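You operate a simulated robot arm through the tools that you are given. There is no shell and no other tool.

Carry out the task below with a simulated robot arm. There is one attempt and no reset: what you move stays moved.

## Task
Let the grey water out and rinse the suds off the purple cloth under the cold tap.
Fine: stopper on the drainer, cloth on the wire rack, tap shut. What is to be rubbed or washed off counts as gone when no trace of it is left.

Only the result counts: the job must be done as asked and must still hold three seconds after the hand-in. Knocking over, shifting, dropping, spilling or breaking anything else fails it. A push-on lid holds only when it is set on centred and level and pressed home; a screw cap is set on level and turned clockwise until tight. Flat cloth is picked up by pressing the open fingertips on it (5 to 10 N) and closing them slowly along it; thin cloth reads only 2 to 8 mm in the jaws.

## Robot
A 6-joint arm with a two-finger parallel gripper on a trunk, on a base that moves. Base frame: it is fixed to the floor where the robot stands at the start and does not move with it; the origin is under the middle of the robot, x ahead of it, y to its left, z up. Lengths are in mm, angles in degrees, forces in N, time in s.
It reaches about 1347 mm from its shoulder. Its first joint turns from -166.0 to 166.0 degrees. Places, roughly: cold handle [600, 0, 1200]; drainer [400, 700, 900]; tub [500, -100, 800]; tub drain [500, 100, 600]; warm handle [600, -200, 1200]; wire rack [300, 800, 900]. Payload 3.91 kg.
Tool frame: the origin (TCP) lies between the finger pads and is the grasp point; the fingertips stand 30 mm ahead of it; z points along the fingers, y is the line along which they close. Largest opening 110 mm; finger width 20, thickness 10; the body of the gripper, 48 by 112 mm, starts 55 mm behind the TCP.
Orientation is told as [roll, pitch, yaw] about the base's x, y, z axes, in that order, counted from this pose: with the fingers straight down and closing along the base's y, the tool's x points along the base's -x, its y along +y and its z along -z.

## Interface
- The arm moves only by the tool send_rows. Its argument "rows" is a list of rows, each a list of 7 numbers: the shift along the tool's x, y, z in units of 100 mm (1.0 is 100 mm), then the turn, a rotation vector about the tool's x, y, z in units of 90 degrees (1.0 is 90 degrees), then the closure, from 0 (fully open) to 1 (shut). In form: [[x, y, z, ax, ay, az, grip], ...]. A call has 1 to 20 rows; each row is the pose to reach, as a shift and turn from the pose commanded when the call began, along the tool's axes at that moment. A call with a number of a shift or a turn outside -1 to 1 is refused whole. A row lasts 0.2 s, in which the tool goes at most 50 mm and 8.6 degrees; a call with a longer step from one row to the next is refused whole, and so is a gripper value outside its range. Where a pose cannot be reached the arm comes as near as it can. A force on the tool above 40 N (or 10 N above the force at the start of the call, whichever is more), or a blocked arm, ends the call early, and 0.2 s more pass. Each finger travels about 108 mm/s and halts on what it meets, pressing with about 25 N; the grip force reading is that of the motor and also rises with nothing between the fingers. The clock runs only during rows and for 0.2 s after the last one: add rows that repeat a pose to give the fingers time. The reply holds the time, the measured pose of the TCP, the force on the tool along the base axes, the opening and the grip force, in the units named above and with some noise, with the torque about the TCP (base axes, N m) and any sound that the robot's microphone picked up, and new pictures: "pictures" is both (left out), scene, wrist or none.
- Cameras (640 x 400 px; columns grow to the right, rows downward): "scene" is now at [579.9, 253.4, 1105.7]; the picture's right is [-0.00, -0.37, -0.93], its down [-0.50, -0.80, 0.32] and it looks along [-0.87, 0.46, -0.19] (base axes); focal length 214 px, centre (320, 200). "wrist" rides on the gripper at [72, 17, -103] in the tool frame; the picture's right is [-0.23, 0.97, 0.00], its down [-0.76, -0.18, -0.62] and it looks along [-0.61, -0.14, 0.78] (tool axes); focal length 222 px, centre (320, 200). There is no depth. A picture from a camera that has moved, and an enlarged one, comes with that camera's place and axes in the base frame and with its lens.
- steer(legs): drives the robot by 1 to 6 legs, each [ahead, left, turn to the left] in mm, mm and degrees, along the robot's own axes; the way and the turn of a leg run together, so that a leg with both is an arc; at most 1500 mm and 180 degrees a leg. The arm and the cameras ride along, it lands a little off, and it stops where it bumps. It gives what a move gives, and a new picture of the scene camera.
- pan_tilt(pan, tilt): turns the head with the scene camera to pan (to the left, within 80 degrees either way) and tilt (down, from -29 to 69), counted from straight ahead of the robot. It gives what a move gives, and a new picture of the scene camera.
- enlarge(camera, box): a new picture of the part [left, top, right, bottom] of that camera's present view, enlarged. It takes no simulated time.
- hand_in(): hands the job in; it is judged then, once.

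Nothing tells you exact positions but the pictures and the camera data. Unless the task says otherwise, let go and move clear before handing in.

The tools are called after "Emit:" by a JSON object that holds its "method" and its "body". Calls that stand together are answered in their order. send_rows: Moves the arm, as the interface text tells. Its arguments: {"type":"object","properties":{"rows":{"type":"array","items":{"type":"array","items":{"type":"number"}}},"pictures":{"type":"string","enum":["both","scene","wrist","none"]}},"required":["rows"]} The other tools are called the same way: steer (legs) drives the base; pan_tilt (pan, tilt) turns the head that bears the scene camera; enlarge (camera, box) takes an enlarged picture of a part of a camera's view; hand_in () hands the job in.

At the start:

```text
time: 0.0
tcp_pos: [560.8, 192.6, 999.8]
orientation: [0.1, 0.0, 0.0]
ft_force: [0.8, 0.0, -0.9]
wrist_torque: [-0.01, -0.01, 0.03]
grip_width: 110.0
gripper_force: 0.1
robot x, y, heading: [-3.2, -0.6, 0.0]
head pan, tilt (commanded): [68.2, 60.1]
```

scene: 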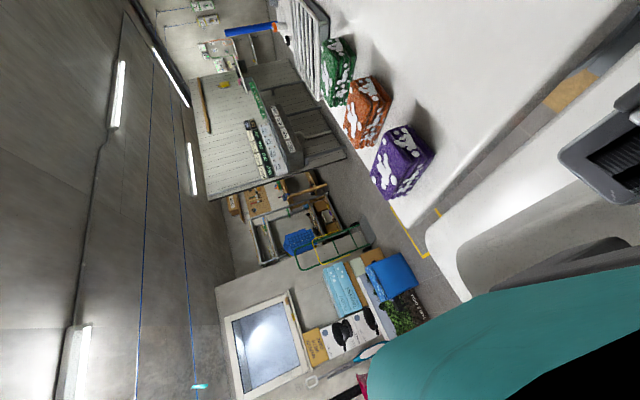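
wrist: 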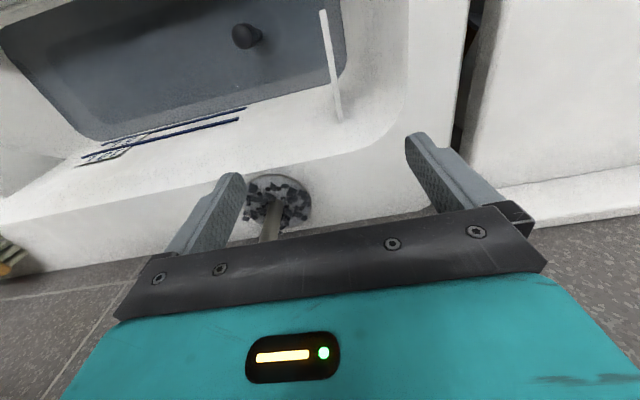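

I see a rolled scene view with three lathered cloths (green, orange, purple) beside a rack. The wrist view shows the tub with grey water and a dark plug. I'll turn the head to look over the tub first.

Emit:
{"method": "pan_tilt", "body": {"pan": 0, "tilt": 40}}

```text
time: 1.4
tcp_pos: [560.2, 193.8, 998.5]
orientation: [0.0, 0.0, 0.0]
ft_force: [0.3, 0.4, -0.4]
wrist_torque: [-0.05, 0.01, -0.03]
grip_width: 110.0
gripper_force: 0.2
robot x, y, heading: [-0.6, -1.4, -0.0]
head pan, tilt (commanded): [0.0, 40.0]
camera scene: at [606.7, 191.7, 1045.4], right [0.0, -1.0, 0.0], down [-0.77, 0.0, 0.64], along [-0.64, 0.0, -0.77], focal length 214 px, centre (320, 200)
```

scene: 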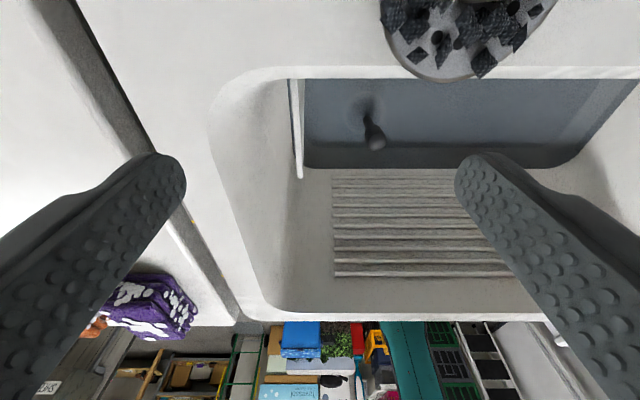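

The scene camera seems to ride near the gripper, since the fingers frame its view. I can see the tub with a dark knobbed stopper in it, and something round with dark grains near the rim. I'll enlarge both views before moving.

Emit:
{"method": "enlarge", "body": {"camera": "scene", "box": [200, 0, 640, 320]}}

Emit:
{"method": "enlarge", "body": {"camera": "wrist", "box": [0, 0, 480, 280]}}

```text
1.25 times, centred on (420, 160) of scene
camera zoom: at [606.7, 191.7, 1045.4], right [0.0, -1.0, 0.0], down [-0.77, 0.0, 0.64], along [-0.64, 0.0, -0.77], focal length 268 px, centre (195, 250)
```

zoom: 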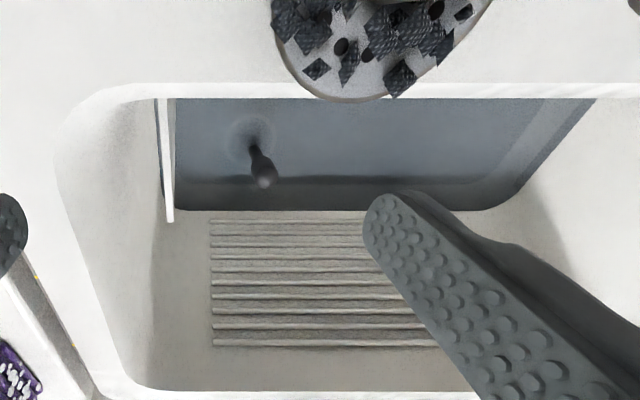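

```text
1.33 times, centred on (240, 140) of wrist
camera zoom: at [489.3, 208.9, 1102.9], right [0.23, 0.97, 0.0], down [0.76, -0.18, 0.62], along [0.61, -0.14, -0.78], focal length 296 px, centre (427, 280)
```

zoom: 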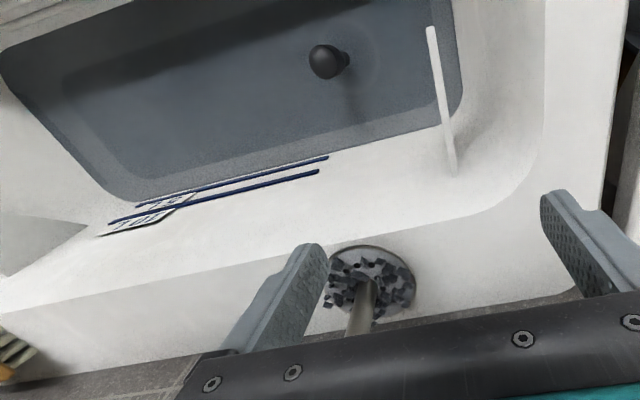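

The tub, the stopper knob (light and dark) and a thermometer-like label are visible. I still haven't found the taps, so I'll look forward of the gripper next.

Emit:
{"method": "pan_tilt", "body": {"pan": 0, "tilt": -25}}

Emit:
{"method": "pan_tilt", "body": {"pan": -60, "tilt": -20}}

Emit:
{"method": "pan_tilt", "body": {"pan": -75, "tilt": 10}}

Emit:
{"method": "pan_tilt", "body": {"pan": 70, "tilt": 15}}

```text
time: 2.8
tcp_pos: [555.6, 192.1, 998.4]
orientation: [-0.2, 0.2, 0.1]
ft_force: [-92.7, -5.0, -49.8]
wrist_torque: [0.54, 0.27, -1.65]
grip_width: 109.9
gripper_force: 0.1
robot x, y, heading: [-1.6, 4.1, -0.0]
head pan, tilt (commanded): [0.0, -25.0]
camera scene: at [666.7, 192.3, 1039.1], right [0.0, -1.0, 0.0], down [-1.0, 0.0, 0.0], along [0.0, 0.0, -1.0], focal length 214 px, centre (320, 200)
```

scene: 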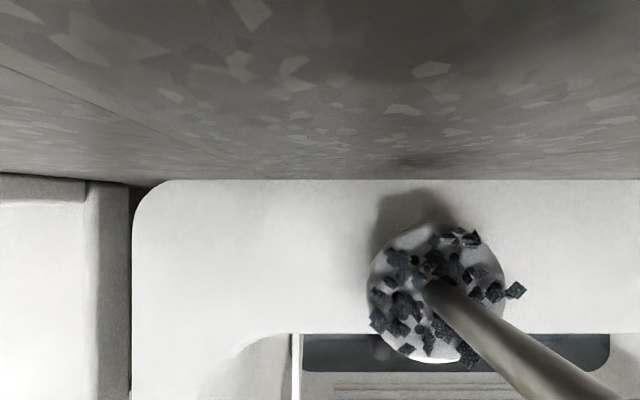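

```text
time: 4.0
tcp_pos: [555.8, 196.4, 1000.7]
orientation: [-0.1, -0.1, 0.1]
ft_force: [-104.1, 47.1, -33.0]
wrist_torque: [-0.66, -4.15, -1.31]
grip_width: 109.8
gripper_force: 0.0
robot x, y, heading: [0.7, 4.6, 0.2]
head pan, tilt (commanded): [-60.0, -20.0]
camera scene: at [666.8, 121.5, 1079.7], right [0.0, -0.58, 0.82], down [-1.0, 0.0, 0.0], along [0.0, -0.82, -0.58], focal length 214 px, centre (320, 200)
```

scene: 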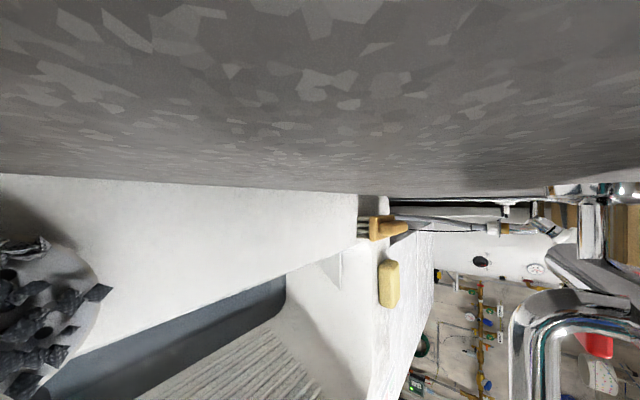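

```text
time: 5.0
tcp_pos: [562.0, 190.4, 1001.7]
orientation: [0.0, -0.2, -0.2]
ft_force: [-29.5, 13.1, 13.4]
wrist_torque: [-1.32, -4.34, 0.9]
grip_width: 110.1
gripper_force: 0.1
robot x, y, heading: [2.5, -1.6, -0.1]
head pan, tilt (commanded): [-75.0, 10.0]
camera scene: at [654.2, 99.5, 1108.1], right [-0.01, -0.27, 0.96], down [-0.98, 0.17, 0.04], along [-0.18, -0.95, -0.26], focal length 214 px, centre (320, 200)
```

scene: 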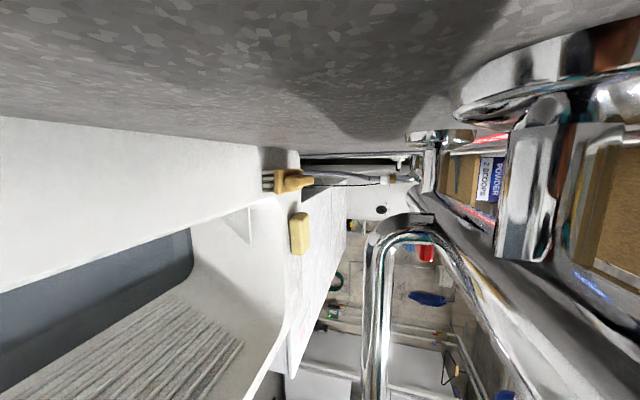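

```text
time: 7.3
tcp_pos: [559.9, 193.2, 1000.6]
orientation: [0.0, 0.0, 0.0]
ft_force: [0.2, 0.7, -0.5]
wrist_torque: [0.02, 0.04, 0.03]
grip_width: 110.2
gripper_force: 0.1
robot x, y, heading: [0.7, 3.1, -0.0]
head pan, tilt (commanded): [70.0, 15.0]
camera scene: at [646.2, 279.4, 1098.4], right [0.0, -0.34, -0.94], down [-0.97, -0.24, 0.09], along [-0.26, 0.91, -0.33], focal length 214 px, centre (320, 200)
```

scene: 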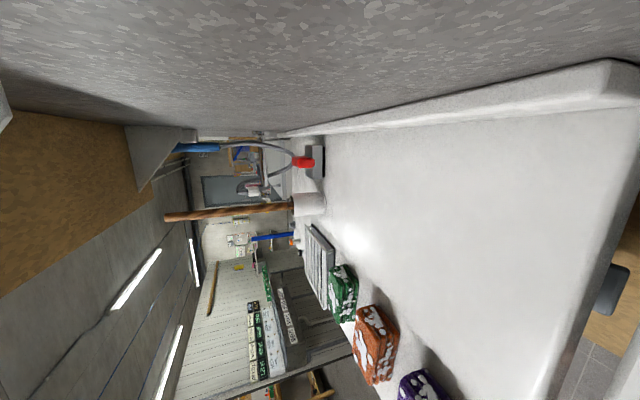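

My head sweep pressed the camera head against the wall just ahead, with high forces, so I must stay clear of it. Now I see a counter to the left with green, orange and purple sudsy cloths, and a chrome spout to the right. I'll back the arm away from the wall and raise it for an overview.

Emit:
{"method": "send_rows", "body": {"rows": [[0.3, 0, -0.3, 0, 0, 0, 0], [0.6, 0, -0.6, 0, 0, 0, 0], [0.9, 0, -0.9, 0, 0, 0, 0], [1, 0, -1, 0, 0, 0, 0], [1, 0, -1, 0, 0, 0, 0]], "pictures": "both"}}

```text
time: 8.5
tcp_pos: [460.1, 192.0, 1098.9]
orientation: [0.1, 0.0, 0.0]
ft_force: [-0.7, -0.1, -0.3]
wrist_torque: [0.0, 0.01, -0.02]
grip_width: 109.9
gripper_force: 0.0
robot x, y, heading: [-0.5, 1.8, 0.3]
head pan, tilt (commanded): [70.0, 15.0]
camera scene: at [545.8, 278.4, 1197.4], right [0.0, -0.34, -0.94], down [-0.97, -0.24, 0.09], along [-0.26, 0.91, -0.33], focal length 214 px, centre (320, 200)
camera wrist: at [388.8, 207.9, 1201.8], right [0.23, 0.97, 0.0], down [0.76, -0.18, 0.62], along [0.61, -0.14, -0.78], focal length 222 px, centre (320, 200)
```

scene: 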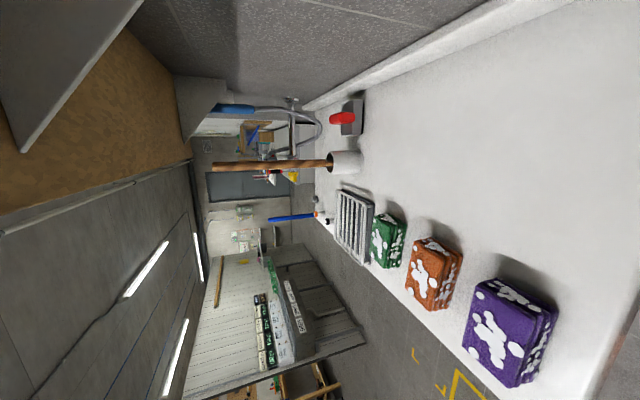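
wrist: 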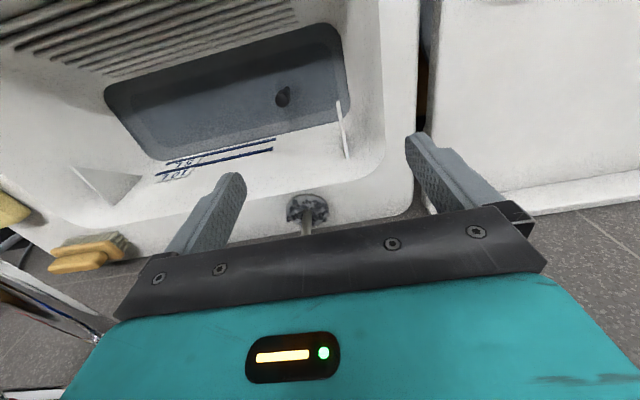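

The counter to the left now shows purple, orange and green sudsy cloths, then a slatted drainer and other items. I'll enlarge that part.

Emit:
{"method": "enlarge", "body": {"camera": "scene", "box": [200, 60, 600, 400]}}

Emit:
{"method": "enlarge", "body": {"camera": "scene", "box": [260, 80, 420, 280]}}

Emit:
{"method": "enlarge", "body": {"camera": "wrist", "box": [0, 0, 440, 280]}}

```text
1.18 times, centred on (400, 230) of scene
camera zoom: at [545.8, 278.4, 1197.4], right [0.0, -0.34, -0.94], down [-0.97, -0.24, 0.09], along [-0.26, 0.91, -0.33], focal length 252 px, centre (226, 165)
```

zoom: 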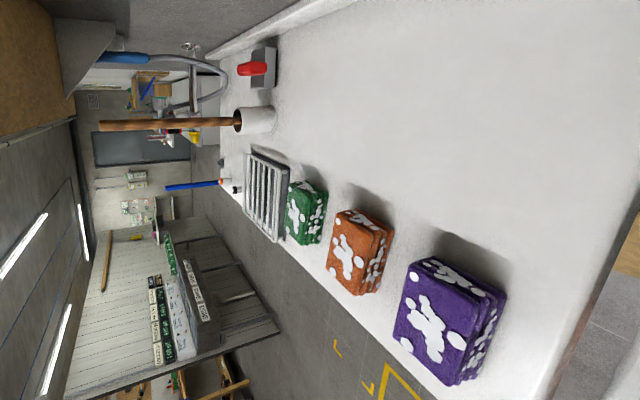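

```text
2.00 times, centred on (340, 180) of scene
camera zoom: at [545.8, 278.4, 1197.4], right [0.0, -0.34, -0.94], down [-0.97, -0.24, 0.09], along [-0.26, 0.91, -0.33], focal length 429 px, centre (280, 240)
```

zoom: 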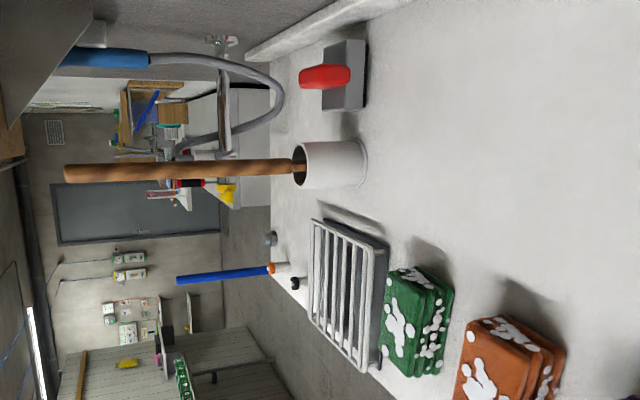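

```text
1.43 times, centred on (220, 140) of wrist
camera zoom: at [388.8, 207.9, 1201.8], right [0.23, 0.97, 0.0], down [0.76, -0.18, 0.62], along [0.61, -0.14, -0.78], focal length 317 px, centre (463, 286)
```

zoom: 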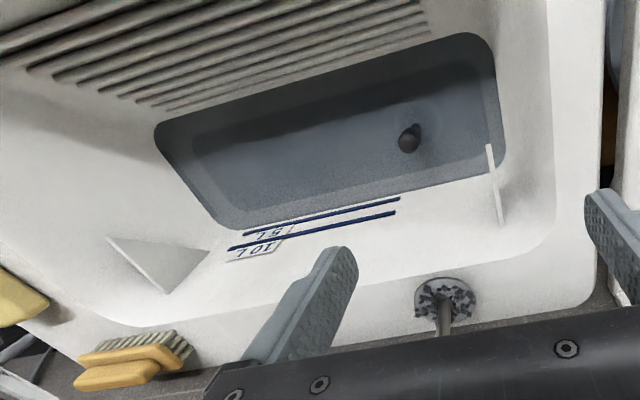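

The slatted grid at about [310, 800, 905] is the wire rack, and the white slab the cloths lie on is the drainer. Next I look to the right for the taps.

Emit:
{"method": "pan_tilt", "body": {"pan": -70, "tilt": 15}}

```text
time: 10.7
tcp_pos: [460.1, 192.2, 1097.5]
orientation: [-0.1, 0.0, 0.0]
ft_force: [0.8, 0.1, 0.0]
wrist_torque: [0.02, 0.0, 0.01]
grip_width: 110.0
gripper_force: 0.1
robot x, y, heading: [-1.3, 0.6, 0.0]
head pan, tilt (commanded): [-70.0, 15.0]
camera scene: at [545.9, 102.8, 1197.2], right [0.0, -0.34, 0.94], down [-0.97, 0.24, 0.09], along [-0.26, -0.91, -0.33], focal length 214 px, centre (320, 200)
```

scene: 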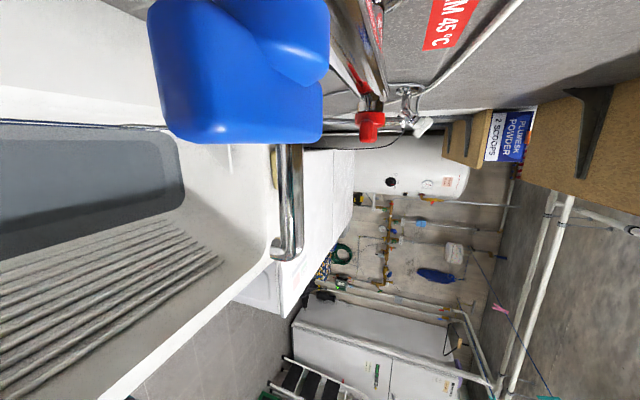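

The blue cold handle is close by around [585, 0, 1120], the red warm handle is beyond it, and the chrome spout ends near [420, -100, 1075]. I'll back the base off and aim the gripper forward for an upright overview.

Emit:
{"method": "pan_tilt", "body": {"pan": 0, "tilt": 20}}

Emit:
{"method": "steer", "body": {"legs": [[-300, 0, 0]]}}

```text
time: 12.1
tcp_pos: [460.4, 192.4, 1099.3]
orientation: [-0.1, 0.0, 0.0]
ft_force: [0.0, -0.6, 0.8]
wrist_torque: [-0.03, 0.0, 0.02]
grip_width: 109.9
gripper_force: 0.0
robot x, y, heading: [1.3, -0.1, -0.1]
head pan, tilt (commanded): [0.0, 20.0]
camera scene: at [537.7, 190.5, 1136.1], right [0.0, -1.0, 0.0], down [-0.94, 0.0, 0.34], along [-0.34, 0.0, -0.94], focal length 214 px, centre (320, 200)
```

scene: 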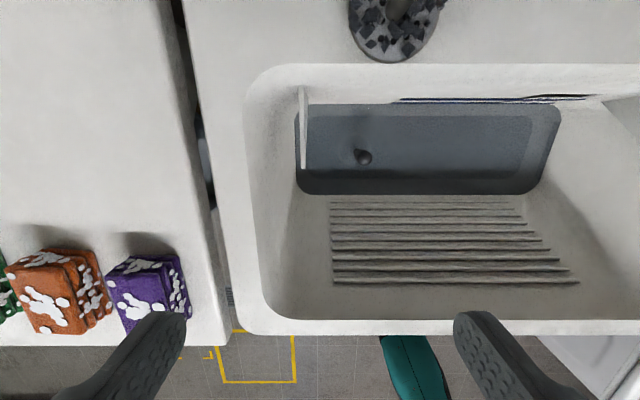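

```text
time: 14.2
tcp_pos: [161.5, 193.4, 1098.9]
orientation: [0.0, 0.1, 0.1]
ft_force: [-0.3, 0.8, -0.5]
wrist_torque: [0.0, 0.01, -0.04]
grip_width: 110.1
gripper_force: 0.1
robot x, y, heading: [-300.6, -4.6, 0.2]
head pan, tilt (commanded): [0.0, 20.0]
camera scene: at [238.4, 192.1, 1136.1], right [0.0, -1.0, 0.0], down [-0.94, 0.0, 0.34], along [-0.34, 0.0, -0.94], focal length 214 px, centre (320, 200)
```

scene: 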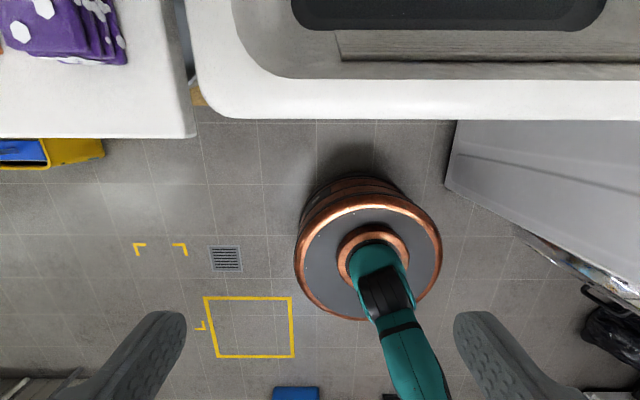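

I now have a clear top view of tub, cloths and base. I'll pitch the gripper forward for an upright overview of tap and counter.

Emit:
{"method": "send_rows", "body": {"rows": [[-0.1, 0, -0.1, 0, -0.09, 0, 0], [-0.2, 0, -0.2, 0, -0.18, 0, 0], [-0.3, 0, -0.3, 0, -0.27, 0, 0], [-0.4, 0, -0.4, 0, -0.36, 0, 0], [-0.5, 0, -0.5, 0, -0.45, 0, 0], [-0.6, 0, -0.6, 0, -0.54, 0, 0], [-0.7, 0, -0.7, 0, -0.63, 0, 0], [-0.8, 0, -0.8, 0, -0.72, 0, 0], [-0.9, 0, -0.9, 0, -0.81, 0, 0], [-1, 0, -1, 0, -0.9, 0, 0], [-1, 0, -1, 0, -0.98, 0, 0], [-1, 0, -1, 0, -1, 0, 0]]}}

```text
time: 16.8
tcp_pos: [260.9, 193.1, 1199.3]
orientation: [130.4, -89.9, -130.2]
ft_force: [0.4, -0.1, 1.1]
wrist_torque: [0.02, 0.0, 0.01]
grip_width: 110.0
gripper_force: 0.1
robot x, y, heading: [-299.2, 2.0, 0.0]
head pan, tilt (commanded): [0.0, 20.0]
camera scene: at [223.5, 192.0, 1276.9], right [0.0, -1.0, 0.0], down [-0.34, 0.0, -0.94], along [0.94, 0.0, -0.34], focal length 214 px, centre (320, 200)
camera wrist: at [158.4, 209.1, 1125.8], right [0.0, 0.97, 0.23], down [-0.62, -0.18, 0.76], along [0.78, -0.14, 0.61], focal length 222 px, centre (320, 200)
```

scene: 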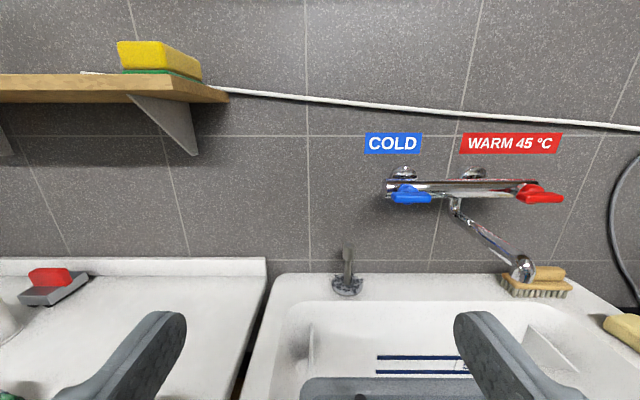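
wrist: 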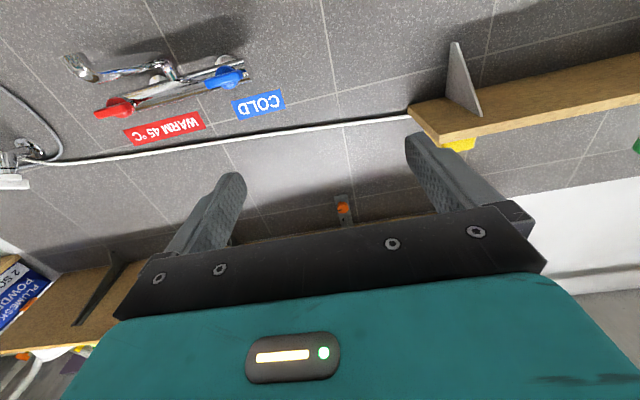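

The wall tap is clear now: COLD with a blue lever on the left, WARM with a red one on the right, and a swivel spout. I'll enlarge it.

Emit:
{"method": "enlarge", "body": {"camera": "scene", "box": [340, 120, 600, 300]}}

Emit:
{"method": "enlarge", "body": {"camera": "wrist", "box": [40, 20, 300, 180]}}

Emit:
{"method": "enlarge", "body": {"camera": "scene", "box": [240, 220, 480, 400]}}

```text
2.22 times, centred on (470, 210) of scene
camera zoom: at [223.5, 192.0, 1276.9], right [0.0, -1.0, 0.0], down [-0.34, 0.0, -0.94], along [0.94, 0.0, -0.34], focal length 477 px, centre (-13, 178)
```

zoom: 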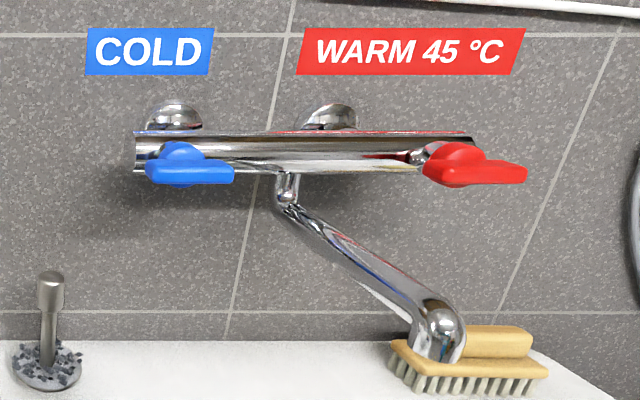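

```text
2.46 times, centred on (170, 100) of wrist
camera zoom: at [158.4, 209.1, 1125.8], right [0.0, 0.97, 0.23], down [-0.62, -0.18, 0.76], along [0.78, -0.14, 0.61], focal length 547 px, centre (689, 446)
```

zoom: 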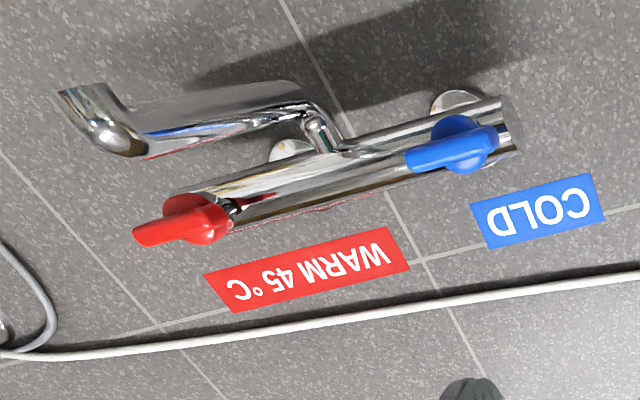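

```text
2.22 times, centred on (360, 310) of scene
camera zoom: at [223.5, 192.0, 1276.9], right [0.0, -1.0, 0.0], down [-0.34, 0.0, -0.94], along [0.94, 0.0, -0.34], focal length 477 px, centre (231, -44)
```

zoom: 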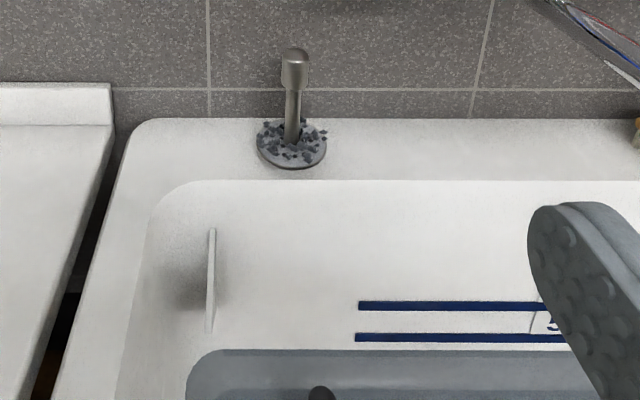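

The spout mouth is near [448, -66, 1090], the cold lever near [590, 10, 1155], and the stopper's ball knob near [480, 120, 780] inside the tub. I'll tilt the gripper down again and move above the stopper for a closer look.

Emit:
{"method": "send_rows", "body": {"rows": [[0.1, -0.07, 0.1, 0, 0.072, 0, 0], [0.2, -0.14, 0.2, 0, 0.144, 0, 0], [0.3, -0.21, 0.3, 0, 0.216, 0, 0], [0.4, -0.29, 0.4, 0, 0.288, 0, 0], [0.5, -0.36, 0.5, 0, 0.36, 0, 0], [0.6, -0.43, 0.6, 0, 0.432, 0, 0], [0.7, -0.5, 0.7, 0, 0.504, 0, 0], [0.8, -0.58, 0.8, 0, 0.576, 0, 0], [0.9, -0.65, 0.9, 0, 0.648, 0, 0], [1, -0.73, 1, 0, 0.722, 0, 0], [1, -0.73, 1, 0, 0.722, 0, 0]]}}

```text
time: 19.2
tcp_pos: [360.7, 120.0, 1099.1]
orientation: [0.0, -24.9, 0.2]
ft_force: [-0.5, -0.1, 0.6]
wrist_torque: [-0.01, 0.02, 0.02]
grip_width: 109.8
gripper_force: 0.0
robot x, y, heading: [-298.9, -2.7, 0.1]
head pan, tilt (commanded): [0.0, 20.0]
camera scene: at [415.7, 119.3, 1165.7], right [0.0, -1.0, 0.0], down [-1.0, 0.0, -0.09], along [0.09, 0.0, -1.0], focal length 214 px, centre (320, 200)
camera wrist: at [252.7, 135.9, 1161.7], right [0.2, 0.97, 0.1], down [0.43, -0.18, 0.89], along [0.88, -0.14, -0.45], focal length 222 px, centre (320, 200)
```

scene: 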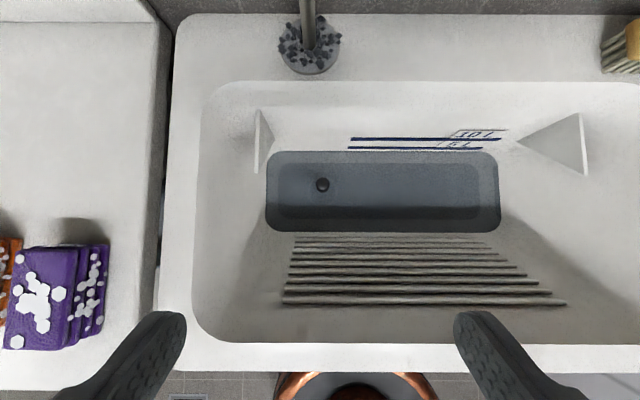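
wrist: 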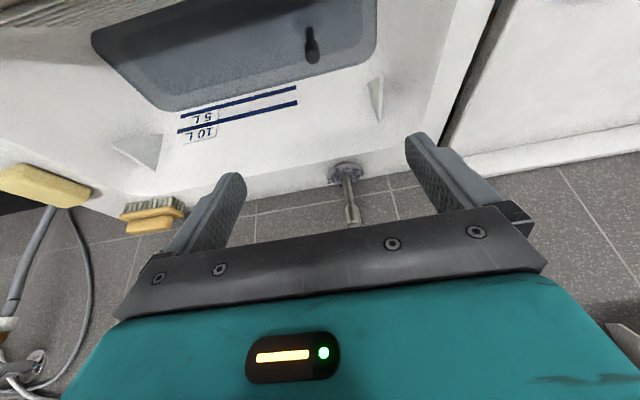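

The stopper ball is right below at about [480, 117, 780]. I'll enlarge it for the shape of the stem and the water level.

Emit:
{"method": "enlarge", "body": {"camera": "scene", "box": [240, 100, 400, 240]}}

Emit:
{"method": "enlarge", "body": {"camera": "wrist", "box": [80, 0, 400, 200]}}

Emit:
{"method": "enlarge", "body": {"camera": "scene", "box": [0, 200, 170, 400]}}

```text
2.86 times, centred on (320, 170) of scene
camera zoom: at [415.7, 119.3, 1165.7], right [0.0, -1.0, 0.0], down [-1.0, 0.0, -0.09], along [0.09, 0.0, -1.0], focal length 613 px, centre (320, 286)
```

zoom: 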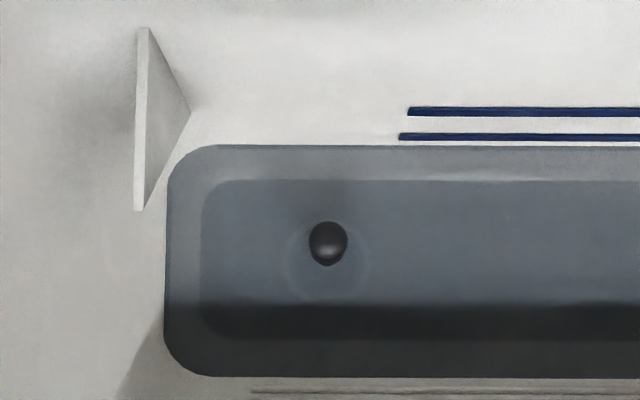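

```text
2.00 times, centred on (240, 100) of wrist
camera zoom: at [252.7, 135.9, 1161.7], right [0.2, 0.97, 0.1], down [0.43, -0.18, 0.89], along [0.88, -0.14, -0.45], focal length 444 px, centre (480, 400)
```

zoom: 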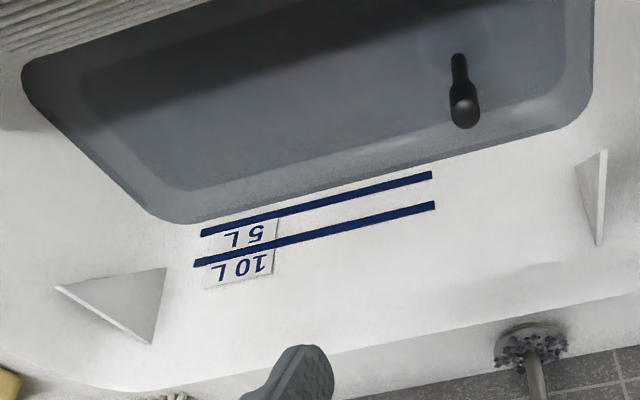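

```text
2.00 times, centred on (85, 300) of scene
camera zoom: at [415.7, 119.3, 1165.7], right [0.0, -1.0, 0.0], down [-1.0, 0.0, -0.09], along [0.09, 0.0, -1.0], focal length 429 px, centre (790, 0)
```

zoom: 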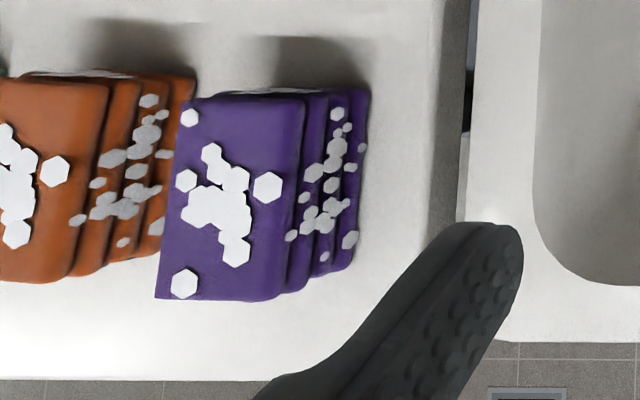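

The stopper is a black knob on a stem over the drain, at about [479, 116, 773], with the washboard slope in front of it. I'll come above it with a slight forward pitch so the head clears the ledge knob behind.

Emit:
{"method": "send_rows", "body": {"rows": [[-0.15, -0.01, 0.25, 0, 0.014, 0, 0], [-0.3, -0.02, 0.5, 0, 0.028, 0, 0], [-0.45, -0.03, 0.75, 0, 0.042, 0, 0], [-0.6, -0.04, 1, 0, 0.0556, 0, 0], [-0.6, -0.04, 1, 0, 0.0556, 0, 0]]}}

```text
time: 20.4
tcp_pos: [458.0, 114.3, 1029.8]
orientation: [-0.1, -20.0, 0.2]
ft_force: [-0.6, 0.8, 0.6]
wrist_torque: [-0.04, 0.02, -0.01]
grip_width: 110.1
gripper_force: 0.0
robot x, y, heading: [-296.6, 2.5, 0.1]
head pan, tilt (commanded): [0.0, 20.0]
camera scene: at [517.9, 113.9, 1093.0], right [0.0, -1.0, 0.0], down [-1.0, 0.0, 0.0], along [0.0, 0.0, -1.0], focal length 214 px, centre (320, 200)
camera wrist: at [355.3, 130.6, 1103.2], right [0.21, 0.97, 0.08], down [0.5, -0.18, 0.85], along [0.84, -0.14, -0.53], focal length 222 px, centre (320, 200)
```

scene: 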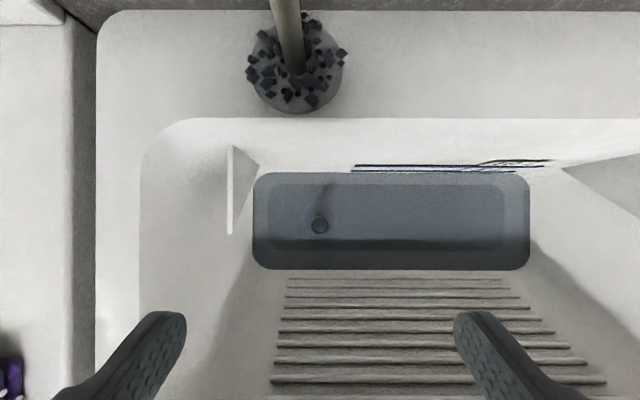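
wrist: 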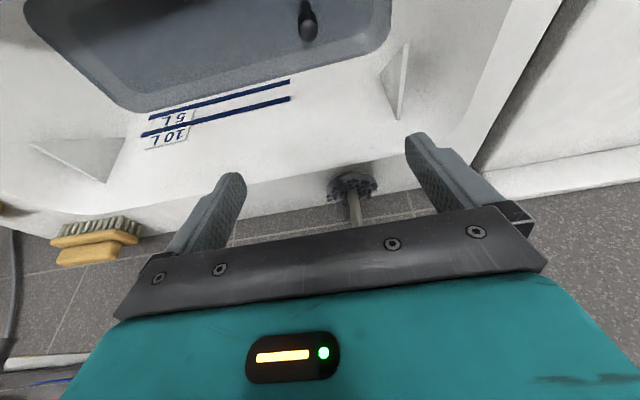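

The ball sits at about [482, 114, 773]. I'll lower toward it in stages, with the fingers narrowed to about 60 mm.

Emit:
{"method": "send_rows", "body": {"rows": [[0.13, 0, 0.3, 0, 0, 0, 0.2], [0.27, 0, 0.6, 0, 0, 0, 0.45], [0.4, 0, 0.9, 0, 0, 0, 0.45], [0.4, 0, 0.9, 0, 0, 0, 0.45]], "pictures": "none"}}

Emit:
{"method": "send_rows", "body": {"rows": [[0.1, 0, 0.25, 0, 0, 0, 0.45], [0.2, 0, 0.5, 0, 0, 0, 0.45], [0.27, 0, 0.64, 0, 0, 0, 0.45], [0.27, 0, 0.64, 0, 0, 0, 0.45]]}}

```text
time: 21.4
tcp_pos: [450.1, 117.0, 933.3]
orientation: [-0.1, -20.0, 0.2]
ft_force: [1.1, -0.6, 0.0]
wrist_torque: [-0.01, 0.02, 0.0]
grip_width: 60.8
gripper_force: 0.2
robot x, y, heading: [-297.3, -3.5, 0.0]
head pan, tilt (commanded): [0.0, 20.0]
```

```text
time: 22.4
tcp_pos: [447.4, 117.0, 865.2]
orientation: [0.0, -20.0, 0.1]
ft_force: [1.0, -0.1, -0.3]
wrist_torque: [0.01, -0.02, 0.01]
grip_width: 60.5
gripper_force: 0.0
robot x, y, heading: [-299.0, -0.5, 0.1]
head pan, tilt (commanded): [0.0, 20.0]
camera scene: at [507.7, 115.7, 926.7], right [0.0, -1.0, 0.0], down [-1.0, 0.0, 0.0], along [0.0, 0.0, -1.0], focal length 214 px, centre (320, 200)
camera wrist: at [345.1, 132.3, 937.0], right [0.21, 0.97, 0.08], down [0.5, -0.18, 0.85], along [0.84, -0.14, -0.53], focal length 222 px, centre (320, 200)
```

scene: 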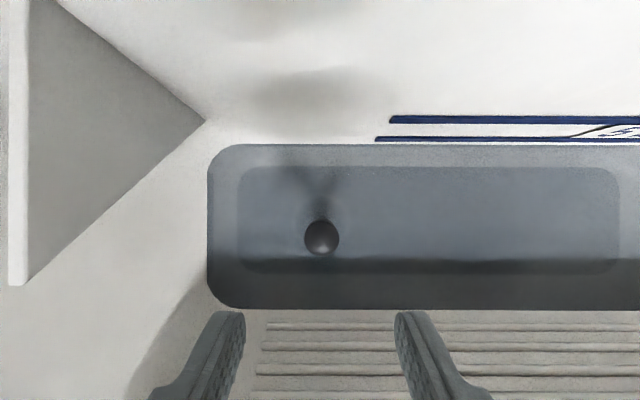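
wrist: 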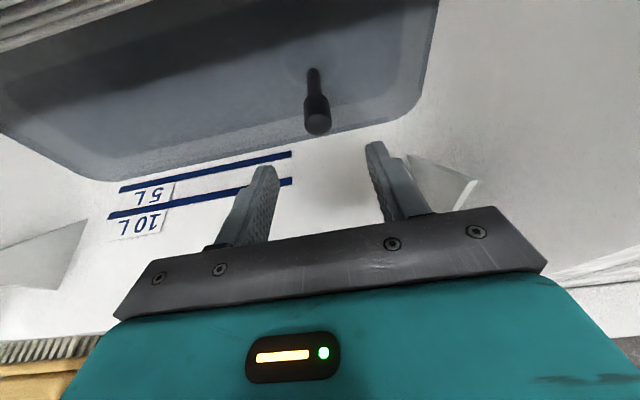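

The knob is a short cylinder about 26 mm wide, topping out near z 768. The fingers straddle its line, so I'll go down along the tool axis.

Emit:
{"method": "send_rows", "body": {"rows": [[0.02, -0.01, 0.3, 0, 0, 0, 0.45], [0.04, -0.015, 0.6, 0, 0, 0, 0.45], [0.05, -0.015, 0.85, 0, 0, 0, 0.45], [0.05, -0.015, 1, 0, 0, 0, 0.45], [0.05, -0.015, 1, 0, 0, 0, 0.45]]}}

```text
time: 23.6
tcp_pos: [477.6, 115.6, 769.8]
orientation: [0.0, -19.9, 0.2]
ft_force: [0.3, -0.7, 0.3]
wrist_torque: [0.03, -0.01, -0.02]
grip_width: 60.3
gripper_force: 0.0
robot x, y, heading: [-301.2, 0.3, 0.1]
head pan, tilt (commanded): [0.0, 20.0]
camera scene: at [537.6, 114.9, 831.2], right [0.0, -1.0, 0.0], down [-1.0, 0.0, 0.0], along [0.0, 0.0, -1.0], focal length 214 px, centre (320, 200)
camera wrist: at [375.0, 131.5, 841.4], right [0.21, 0.97, 0.08], down [0.5, -0.18, 0.85], along [0.84, -0.14, -0.53], focal length 222 px, centre (320, 200)
```

scene: 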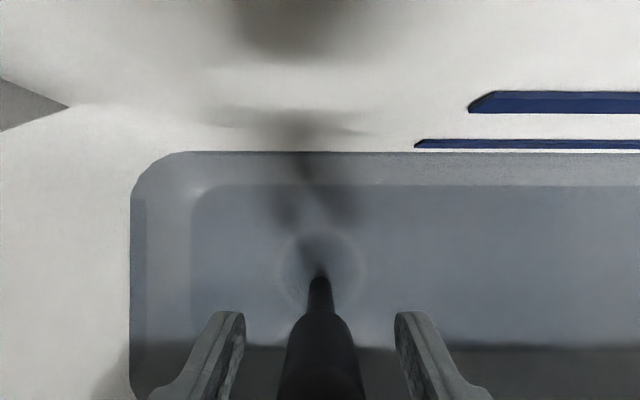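
wrist: 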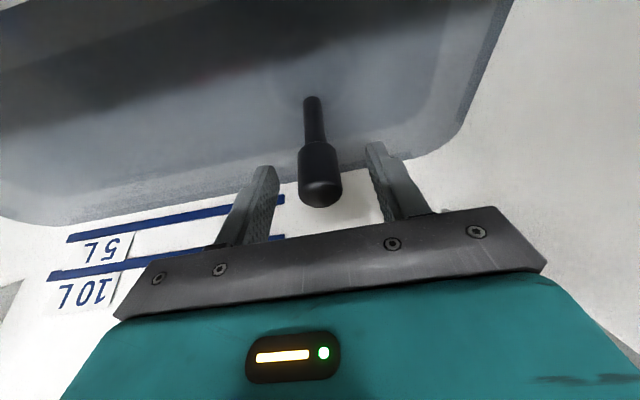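

The knob is centred between the fingers; the grasp point is at about its top. I'll go 20 mm lower and close on it.

Emit:
{"method": "send_rows", "body": {"rows": [[0.02, 0, 0.1, 0, 0, 0, 0.45], [0.04, 0, 0.2, 0, 0, 0, 0.45], [0.04, 0, 0.2, 0, 0, 0, 0.6], [0.04, 0, 0.2, 0, 0, 0, 0.7], [0.04, 0, 0.2, 0, 0, 0, 0.8], [0.04, 0, 0.2, 0, 0, 0, 0.9], [0.04, 0, 0.2, 0, 0, 0, 1], [0.04, 0, 0.2, 0, 0, 0, 1]]}}

```text
time: 25.4
tcp_pos: [480.3, 116.0, 749.0]
orientation: [0.0, -19.9, 0.1]
ft_force: [-0.8, -2.7, -0.9]
wrist_torque: [-0.13, 0.06, 0.0]
grip_width: 24.4
gripper_force: 25.0
robot x, y, heading: [-301.5, -1.4, 0.0]
head pan, tilt (commanded): [0.0, 20.0]
camera scene: at [540.7, 114.7, 811.6], right [0.0, -1.0, 0.0], down [-1.0, 0.0, 0.0], along [0.0, 0.0, -1.0], focal length 214 px, centre (320, 200)
camera wrist: at [378.1, 131.3, 821.9], right [0.21, 0.97, 0.08], down [0.5, -0.18, 0.85], along [0.84, -0.14, -0.53], focal length 222 px, centre (320, 200)
```

scene: 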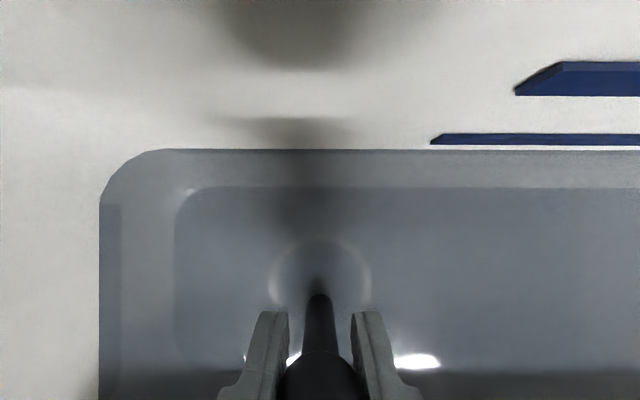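
wrist: 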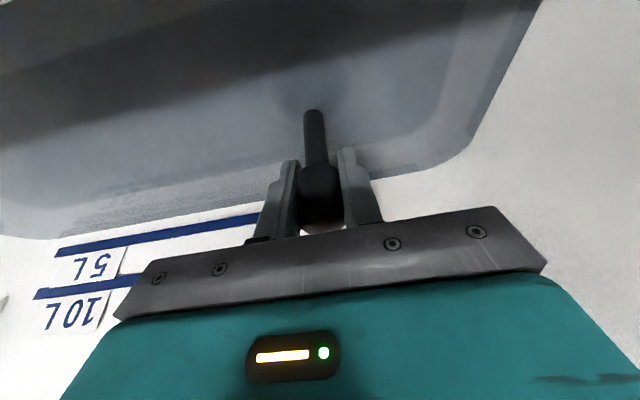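

I hold the knob at 24 mm. Now I pull straight up, slowly.

Emit:
{"method": "send_rows", "body": {"rows": [[-0.017, 0, -0.047, 0, 0, 0, 1], [-0.034, 0, -0.094, 0, 0, 0, 1], [-0.068, 0, -0.188, 0, 0, 0, 1], [-0.103, 0, -0.282, 0, 0, 0, 1], [-0.137, 0, -0.376, 0, 0, 0, 1], [-0.171, 0, -0.47, 0, 0, 0, 1], [-0.205, 0, -0.564, 0, 0, 0, 1], [-0.24, 0, -0.658, 0, 0, 0, 1], [-0.274, 0, -0.752, 0, 0, 0, 1], [-0.308, 0, -0.846, 0, 0, 0, 1], [-0.342, 0, -0.94, 0, 0, 0, 1], [-0.342, 0, -0.94, 0, 0, 0, 1]]}}

```text
time: 28.0
tcp_pos: [479.7, 115.6, 849.2]
orientation: [0.0, -20.0, 0.3]
ft_force: [0.1, 0.6, -1.7]
wrist_torque: [0.02, 0.03, 0.02]
grip_width: 24.5
gripper_force: 24.8
robot x, y, heading: [-300.5, 1.5, 0.2]
head pan, tilt (commanded): [0.0, 20.0]
camera scene: at [540.1, 114.6, 910.8], right [0.0, -1.0, 0.0], down [-1.0, 0.0, 0.0], along [0.0, 0.0, -1.0], focal length 214 px, centre (320, 200)
camera wrist: at [377.5, 131.2, 921.0], right [0.21, 0.97, 0.08], down [0.5, -0.18, 0.85], along [0.84, -0.14, -0.53], focal length 222 px, centre (320, 200)
```

scene: 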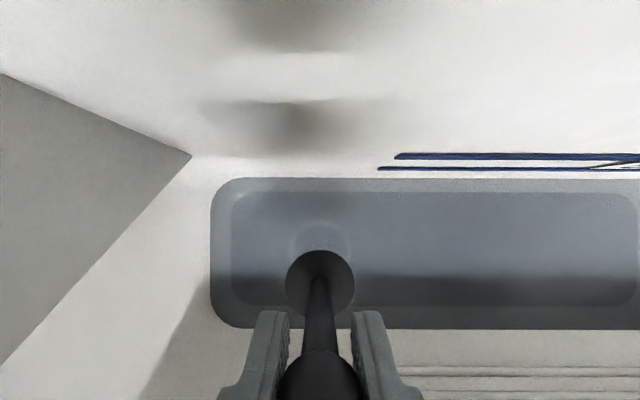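
wrist: 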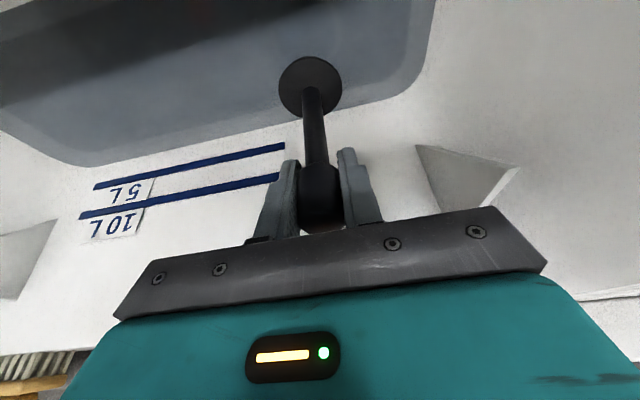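

The stopper is out, with a disc base about 51 mm across hanging about 100 mm below the grasp. I'll lift it clear of the rim and carry it left over the drainer.

Emit:
{"method": "send_rows", "body": {"rows": [[-0.114, 0, -0.313, 0, 0, 0, 1], [-0.228, 0, -0.627, 0, 0, 0, 1], [-0.342, 0, -0.94, 0, 0, 0, 1], [-0.342, 0, -0.94, 0, 0, 0, 1]], "pictures": "scene"}}

Emit:
{"method": "send_rows", "body": {"rows": [[-0.114, 0, -0.313, 0, 0, 0, 1], [-0.228, 0, -0.627, 0, 0, 0, 1], [-0.342, 0, -0.94, 0, 0, 0, 1], [-0.342, 0, -0.94, 0, 0, 0, 1]], "pictures": "scene"}}

```text
time: 29.0
tcp_pos: [480.6, 115.3, 949.6]
orientation: [0.0, -20.0, 0.2]
ft_force: [0.2, 0.6, -0.3]
wrist_torque: [-0.03, 0.0, 0.04]
grip_width: 24.5
gripper_force: 25.1
robot x, y, heading: [-296.9, 0.4, 0.3]
head pan, tilt (commanded): [0.0, 20.0]
camera scene: at [540.3, 114.9, 1012.1], right [0.0, -1.0, 0.0], down [-1.0, 0.0, 0.0], along [0.0, 0.0, -1.0], focal length 214 px, centre (320, 200)
```

scene: 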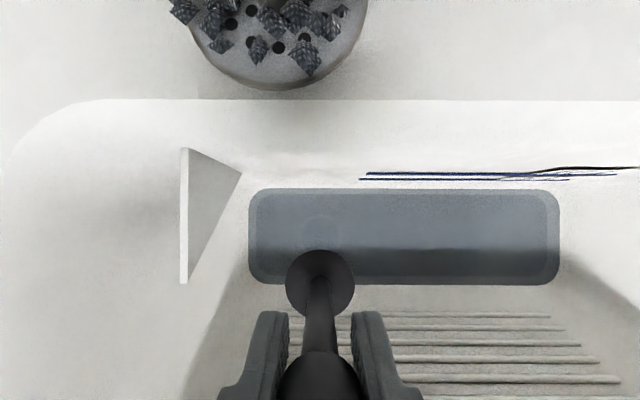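

```text
time: 30.0
tcp_pos: [481.1, 116.0, 1049.0]
orientation: [0.1, -20.0, 0.2]
ft_force: [-0.3, 0.5, -0.5]
wrist_torque: [0.02, 0.02, 0.03]
grip_width: 24.4
gripper_force: 25.4
robot x, y, heading: [-298.3, -0.2, -0.0]
head pan, tilt (commanded): [0.0, 20.0]
camera scene: at [540.6, 114.9, 1111.0], right [0.0, -1.0, 0.0], down [-1.0, 0.0, 0.0], along [0.0, 0.0, -1.0], focal length 214 px, centre (320, 200)
```

scene: 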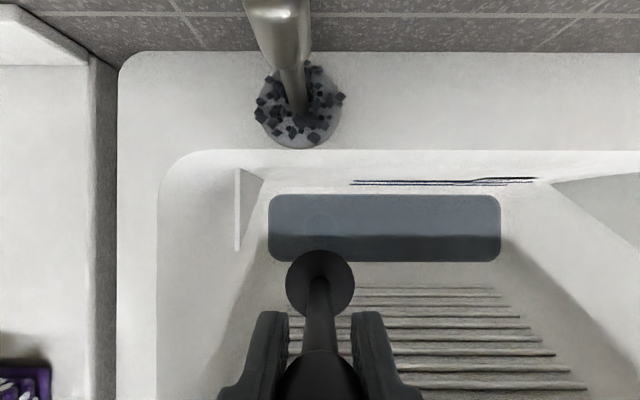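

Clear of the rim. I carry it left toward about [500, 560], behind the cloths.

Emit:
{"method": "send_rows", "body": {"rows": [[0, 0.3, 0, 0, 0, 0, 1], [0, 0.65, 0, 0, 0, 0, 1], [0, 1, 0, 0, 0, 0, 1]], "pictures": "none"}}

Emit:
{"method": "send_rows", "body": {"rows": [[0, 0.3, 0, 0, 0, 0, 1], [0, 0.65, 0, 0, 0, 0, 1], [0, 1, 0, 0, 0, 0, 1]], "pictures": "none"}}

Emit:
{"method": "send_rows", "body": {"rows": [[0, 0.3, 0, 0, 0, 0, 1], [0, 0.65, 0, 0, 0, 0, 1], [0, 1, 0, 0, 0, 0, 1]], "pictures": "scene"}}

```text
time: 30.8
tcp_pos: [478.9, 213.8, 1048.6]
orientation: [0.0, -20.0, 0.3]
ft_force: [-0.4, 0.3, 0.0]
wrist_torque: [0.02, -0.01, 0.03]
grip_width: 24.4
gripper_force: 24.9
robot x, y, heading: [-299.8, 0.5, 0.2]
head pan, tilt (commanded): [0.0, 20.0]
```

```text
time: 31.6
tcp_pos: [480.1, 313.9, 1050.0]
orientation: [0.1, -19.9, 0.2]
ft_force: [1.1, 0.2, 0.0]
wrist_torque: [0.03, -0.04, -0.01]
grip_width: 24.6
gripper_force: 24.8
robot x, y, heading: [-296.3, -0.3, 0.3]
head pan, tilt (commanded): [0.0, 20.0]
```

```text
time: 32.4
tcp_pos: [479.6, 413.9, 1049.1]
orientation: [0.1, -20.0, 0.2]
ft_force: [-0.8, -0.5, -1.3]
wrist_torque: [0.04, -0.01, 0.01]
grip_width: 24.2
gripper_force: 25.3
robot x, y, heading: [-297.9, 1.0, 0.4]
head pan, tilt (commanded): [0.0, 20.0]
camera scene: at [539.5, 413.9, 1110.8], right [0.0, -1.0, 0.0], down [-1.0, 0.0, 0.0], along [0.0, 0.0, -1.0], focal length 214 px, centre (320, 200)
```

scene: 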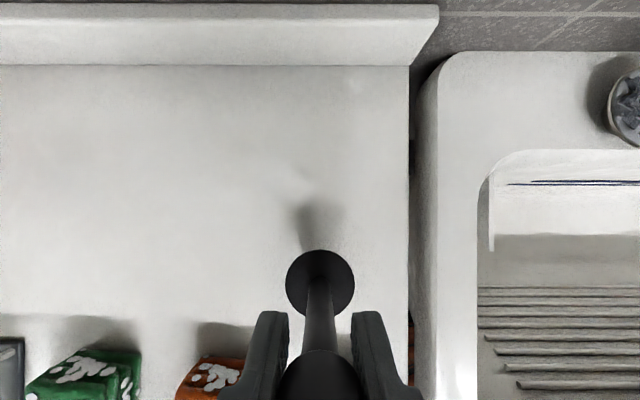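

The drainer is flat and free here, with the cloths' back edges at about x = 415. I move to roughly [530, 500] before lowering.

Emit:
{"method": "send_rows", "body": {"rows": [[-0.15, 0.28, 0.055, 0, 0, 0, 1], [-0.31, 0.57, 0.112, 0, 0, 0, 1], [-0.47, 0.86, 0.171, 0, 0, 0, 1], [-0.47, 0.86, 0.171, 0, 0, 0, 1]], "pictures": "both"}}

```text
time: 33.4
tcp_pos: [530.5, 501.7, 1049.2]
orientation: [-0.1, -20.1, 0.1]
ft_force: [-0.4, -0.5, -1.1]
wrist_torque: [0.0, -0.03, 0.0]
grip_width: 24.2
gripper_force: 25.1
robot x, y, heading: [-299.1, -4.3, 0.6]
head pan, tilt (commanded): [0.0, 20.0]
camera scene: at [590.9, 501.0, 1110.7], right [0.0, -1.0, 0.0], down [-1.0, 0.0, 0.0], along [0.0, 0.0, -1.0], focal length 214 px, centre (320, 200)
camera wrist: at [428.3, 517.7, 1121.0], right [0.21, 0.97, 0.08], down [0.5, -0.18, 0.85], along [0.84, -0.14, -0.53], focal length 222 px, centre (320, 200)
```

scene: 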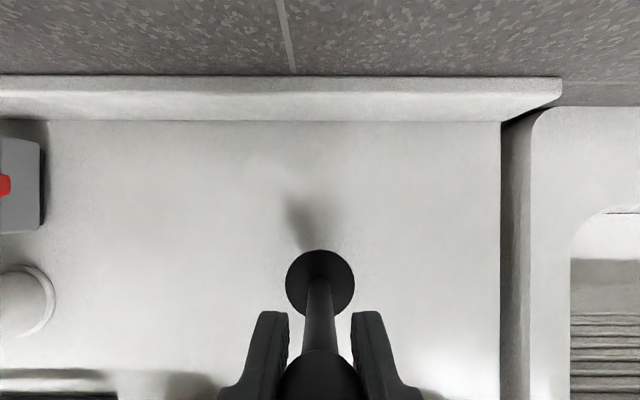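
wrist: 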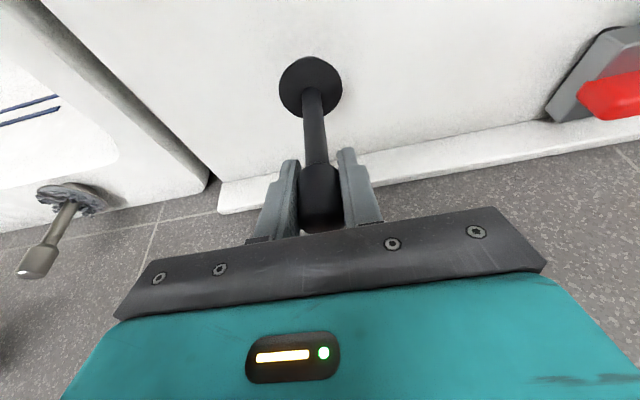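

Over a free spot. I'll lower straight down, first 35 mm and then slowly to contact.

Emit:
{"method": "send_rows", "body": {"rows": [[0.034, 0, 0.094, 0, 0, 0, 1], [0.068, 0, 0.188, 0, 0, 0, 1], [0.103, 0, 0.282, 0, 0, 0, 1], [0.12, 0, 0.329, 0, 0, 0, 1], [0.12, 0, 0.329, 0, 0, 0, 1]], "pictures": "scene"}}

```text
time: 34.6
tcp_pos: [527.5, 502.2, 1018.7]
orientation: [0.3, -20.3, 0.2]
ft_force: [8.1, 2.5, 34.9]
wrist_torque: [0.14, -0.49, -0.01]
grip_width: 24.5
gripper_force: 25.2
robot x, y, heading: [-299.1, -0.2, 0.0]
head pan, tilt (commanded): [0.0, 20.0]
camera scene: at [587.5, 500.6, 1080.7], right [0.0, -1.0, 0.0], down [-1.0, 0.0, -0.01], along [0.01, 0.0, -1.0], focal length 214 px, centre (320, 200)
```

scene: 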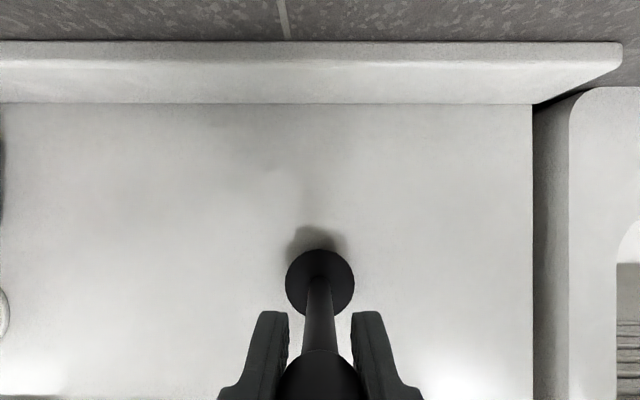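

Contact already at TCP z = 1018 with 35 N. I'll ease up 4 mm, then check before opening.

Emit:
{"method": "send_rows", "body": {"rows": [[-0.008, 0, -0.02, 0, 0, 0, 1], [-0.0137, 0, -0.0376, 0, 0, 0, 1], [-0.0137, 0, -0.0376, 0, 0, 0, 1]], "pictures": "wrist"}}

```text
time: 35.4
tcp_pos: [528.4, 502.9, 1017.6]
orientation: [-0.1, -19.9, 0.2]
ft_force: [-1.5, -2.5, 13.1]
wrist_torque: [-0.16, 0.23, 0.0]
grip_width: 24.8
gripper_force: 25.2
robot x, y, heading: [-300.6, -2.4, 0.3]
head pan, tilt (commanded): [0.0, 20.0]
camera wrist: at [425.7, 517.9, 1090.7], right [0.21, 0.97, 0.08], down [0.5, -0.17, 0.85], along [0.84, -0.14, -0.53], focal length 222 px, centre (320, 200)
```

wrist: 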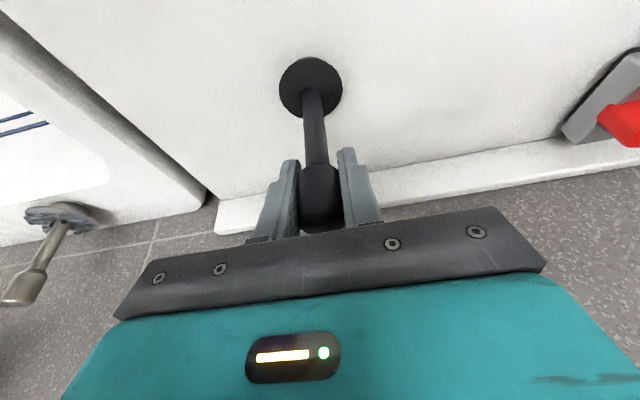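

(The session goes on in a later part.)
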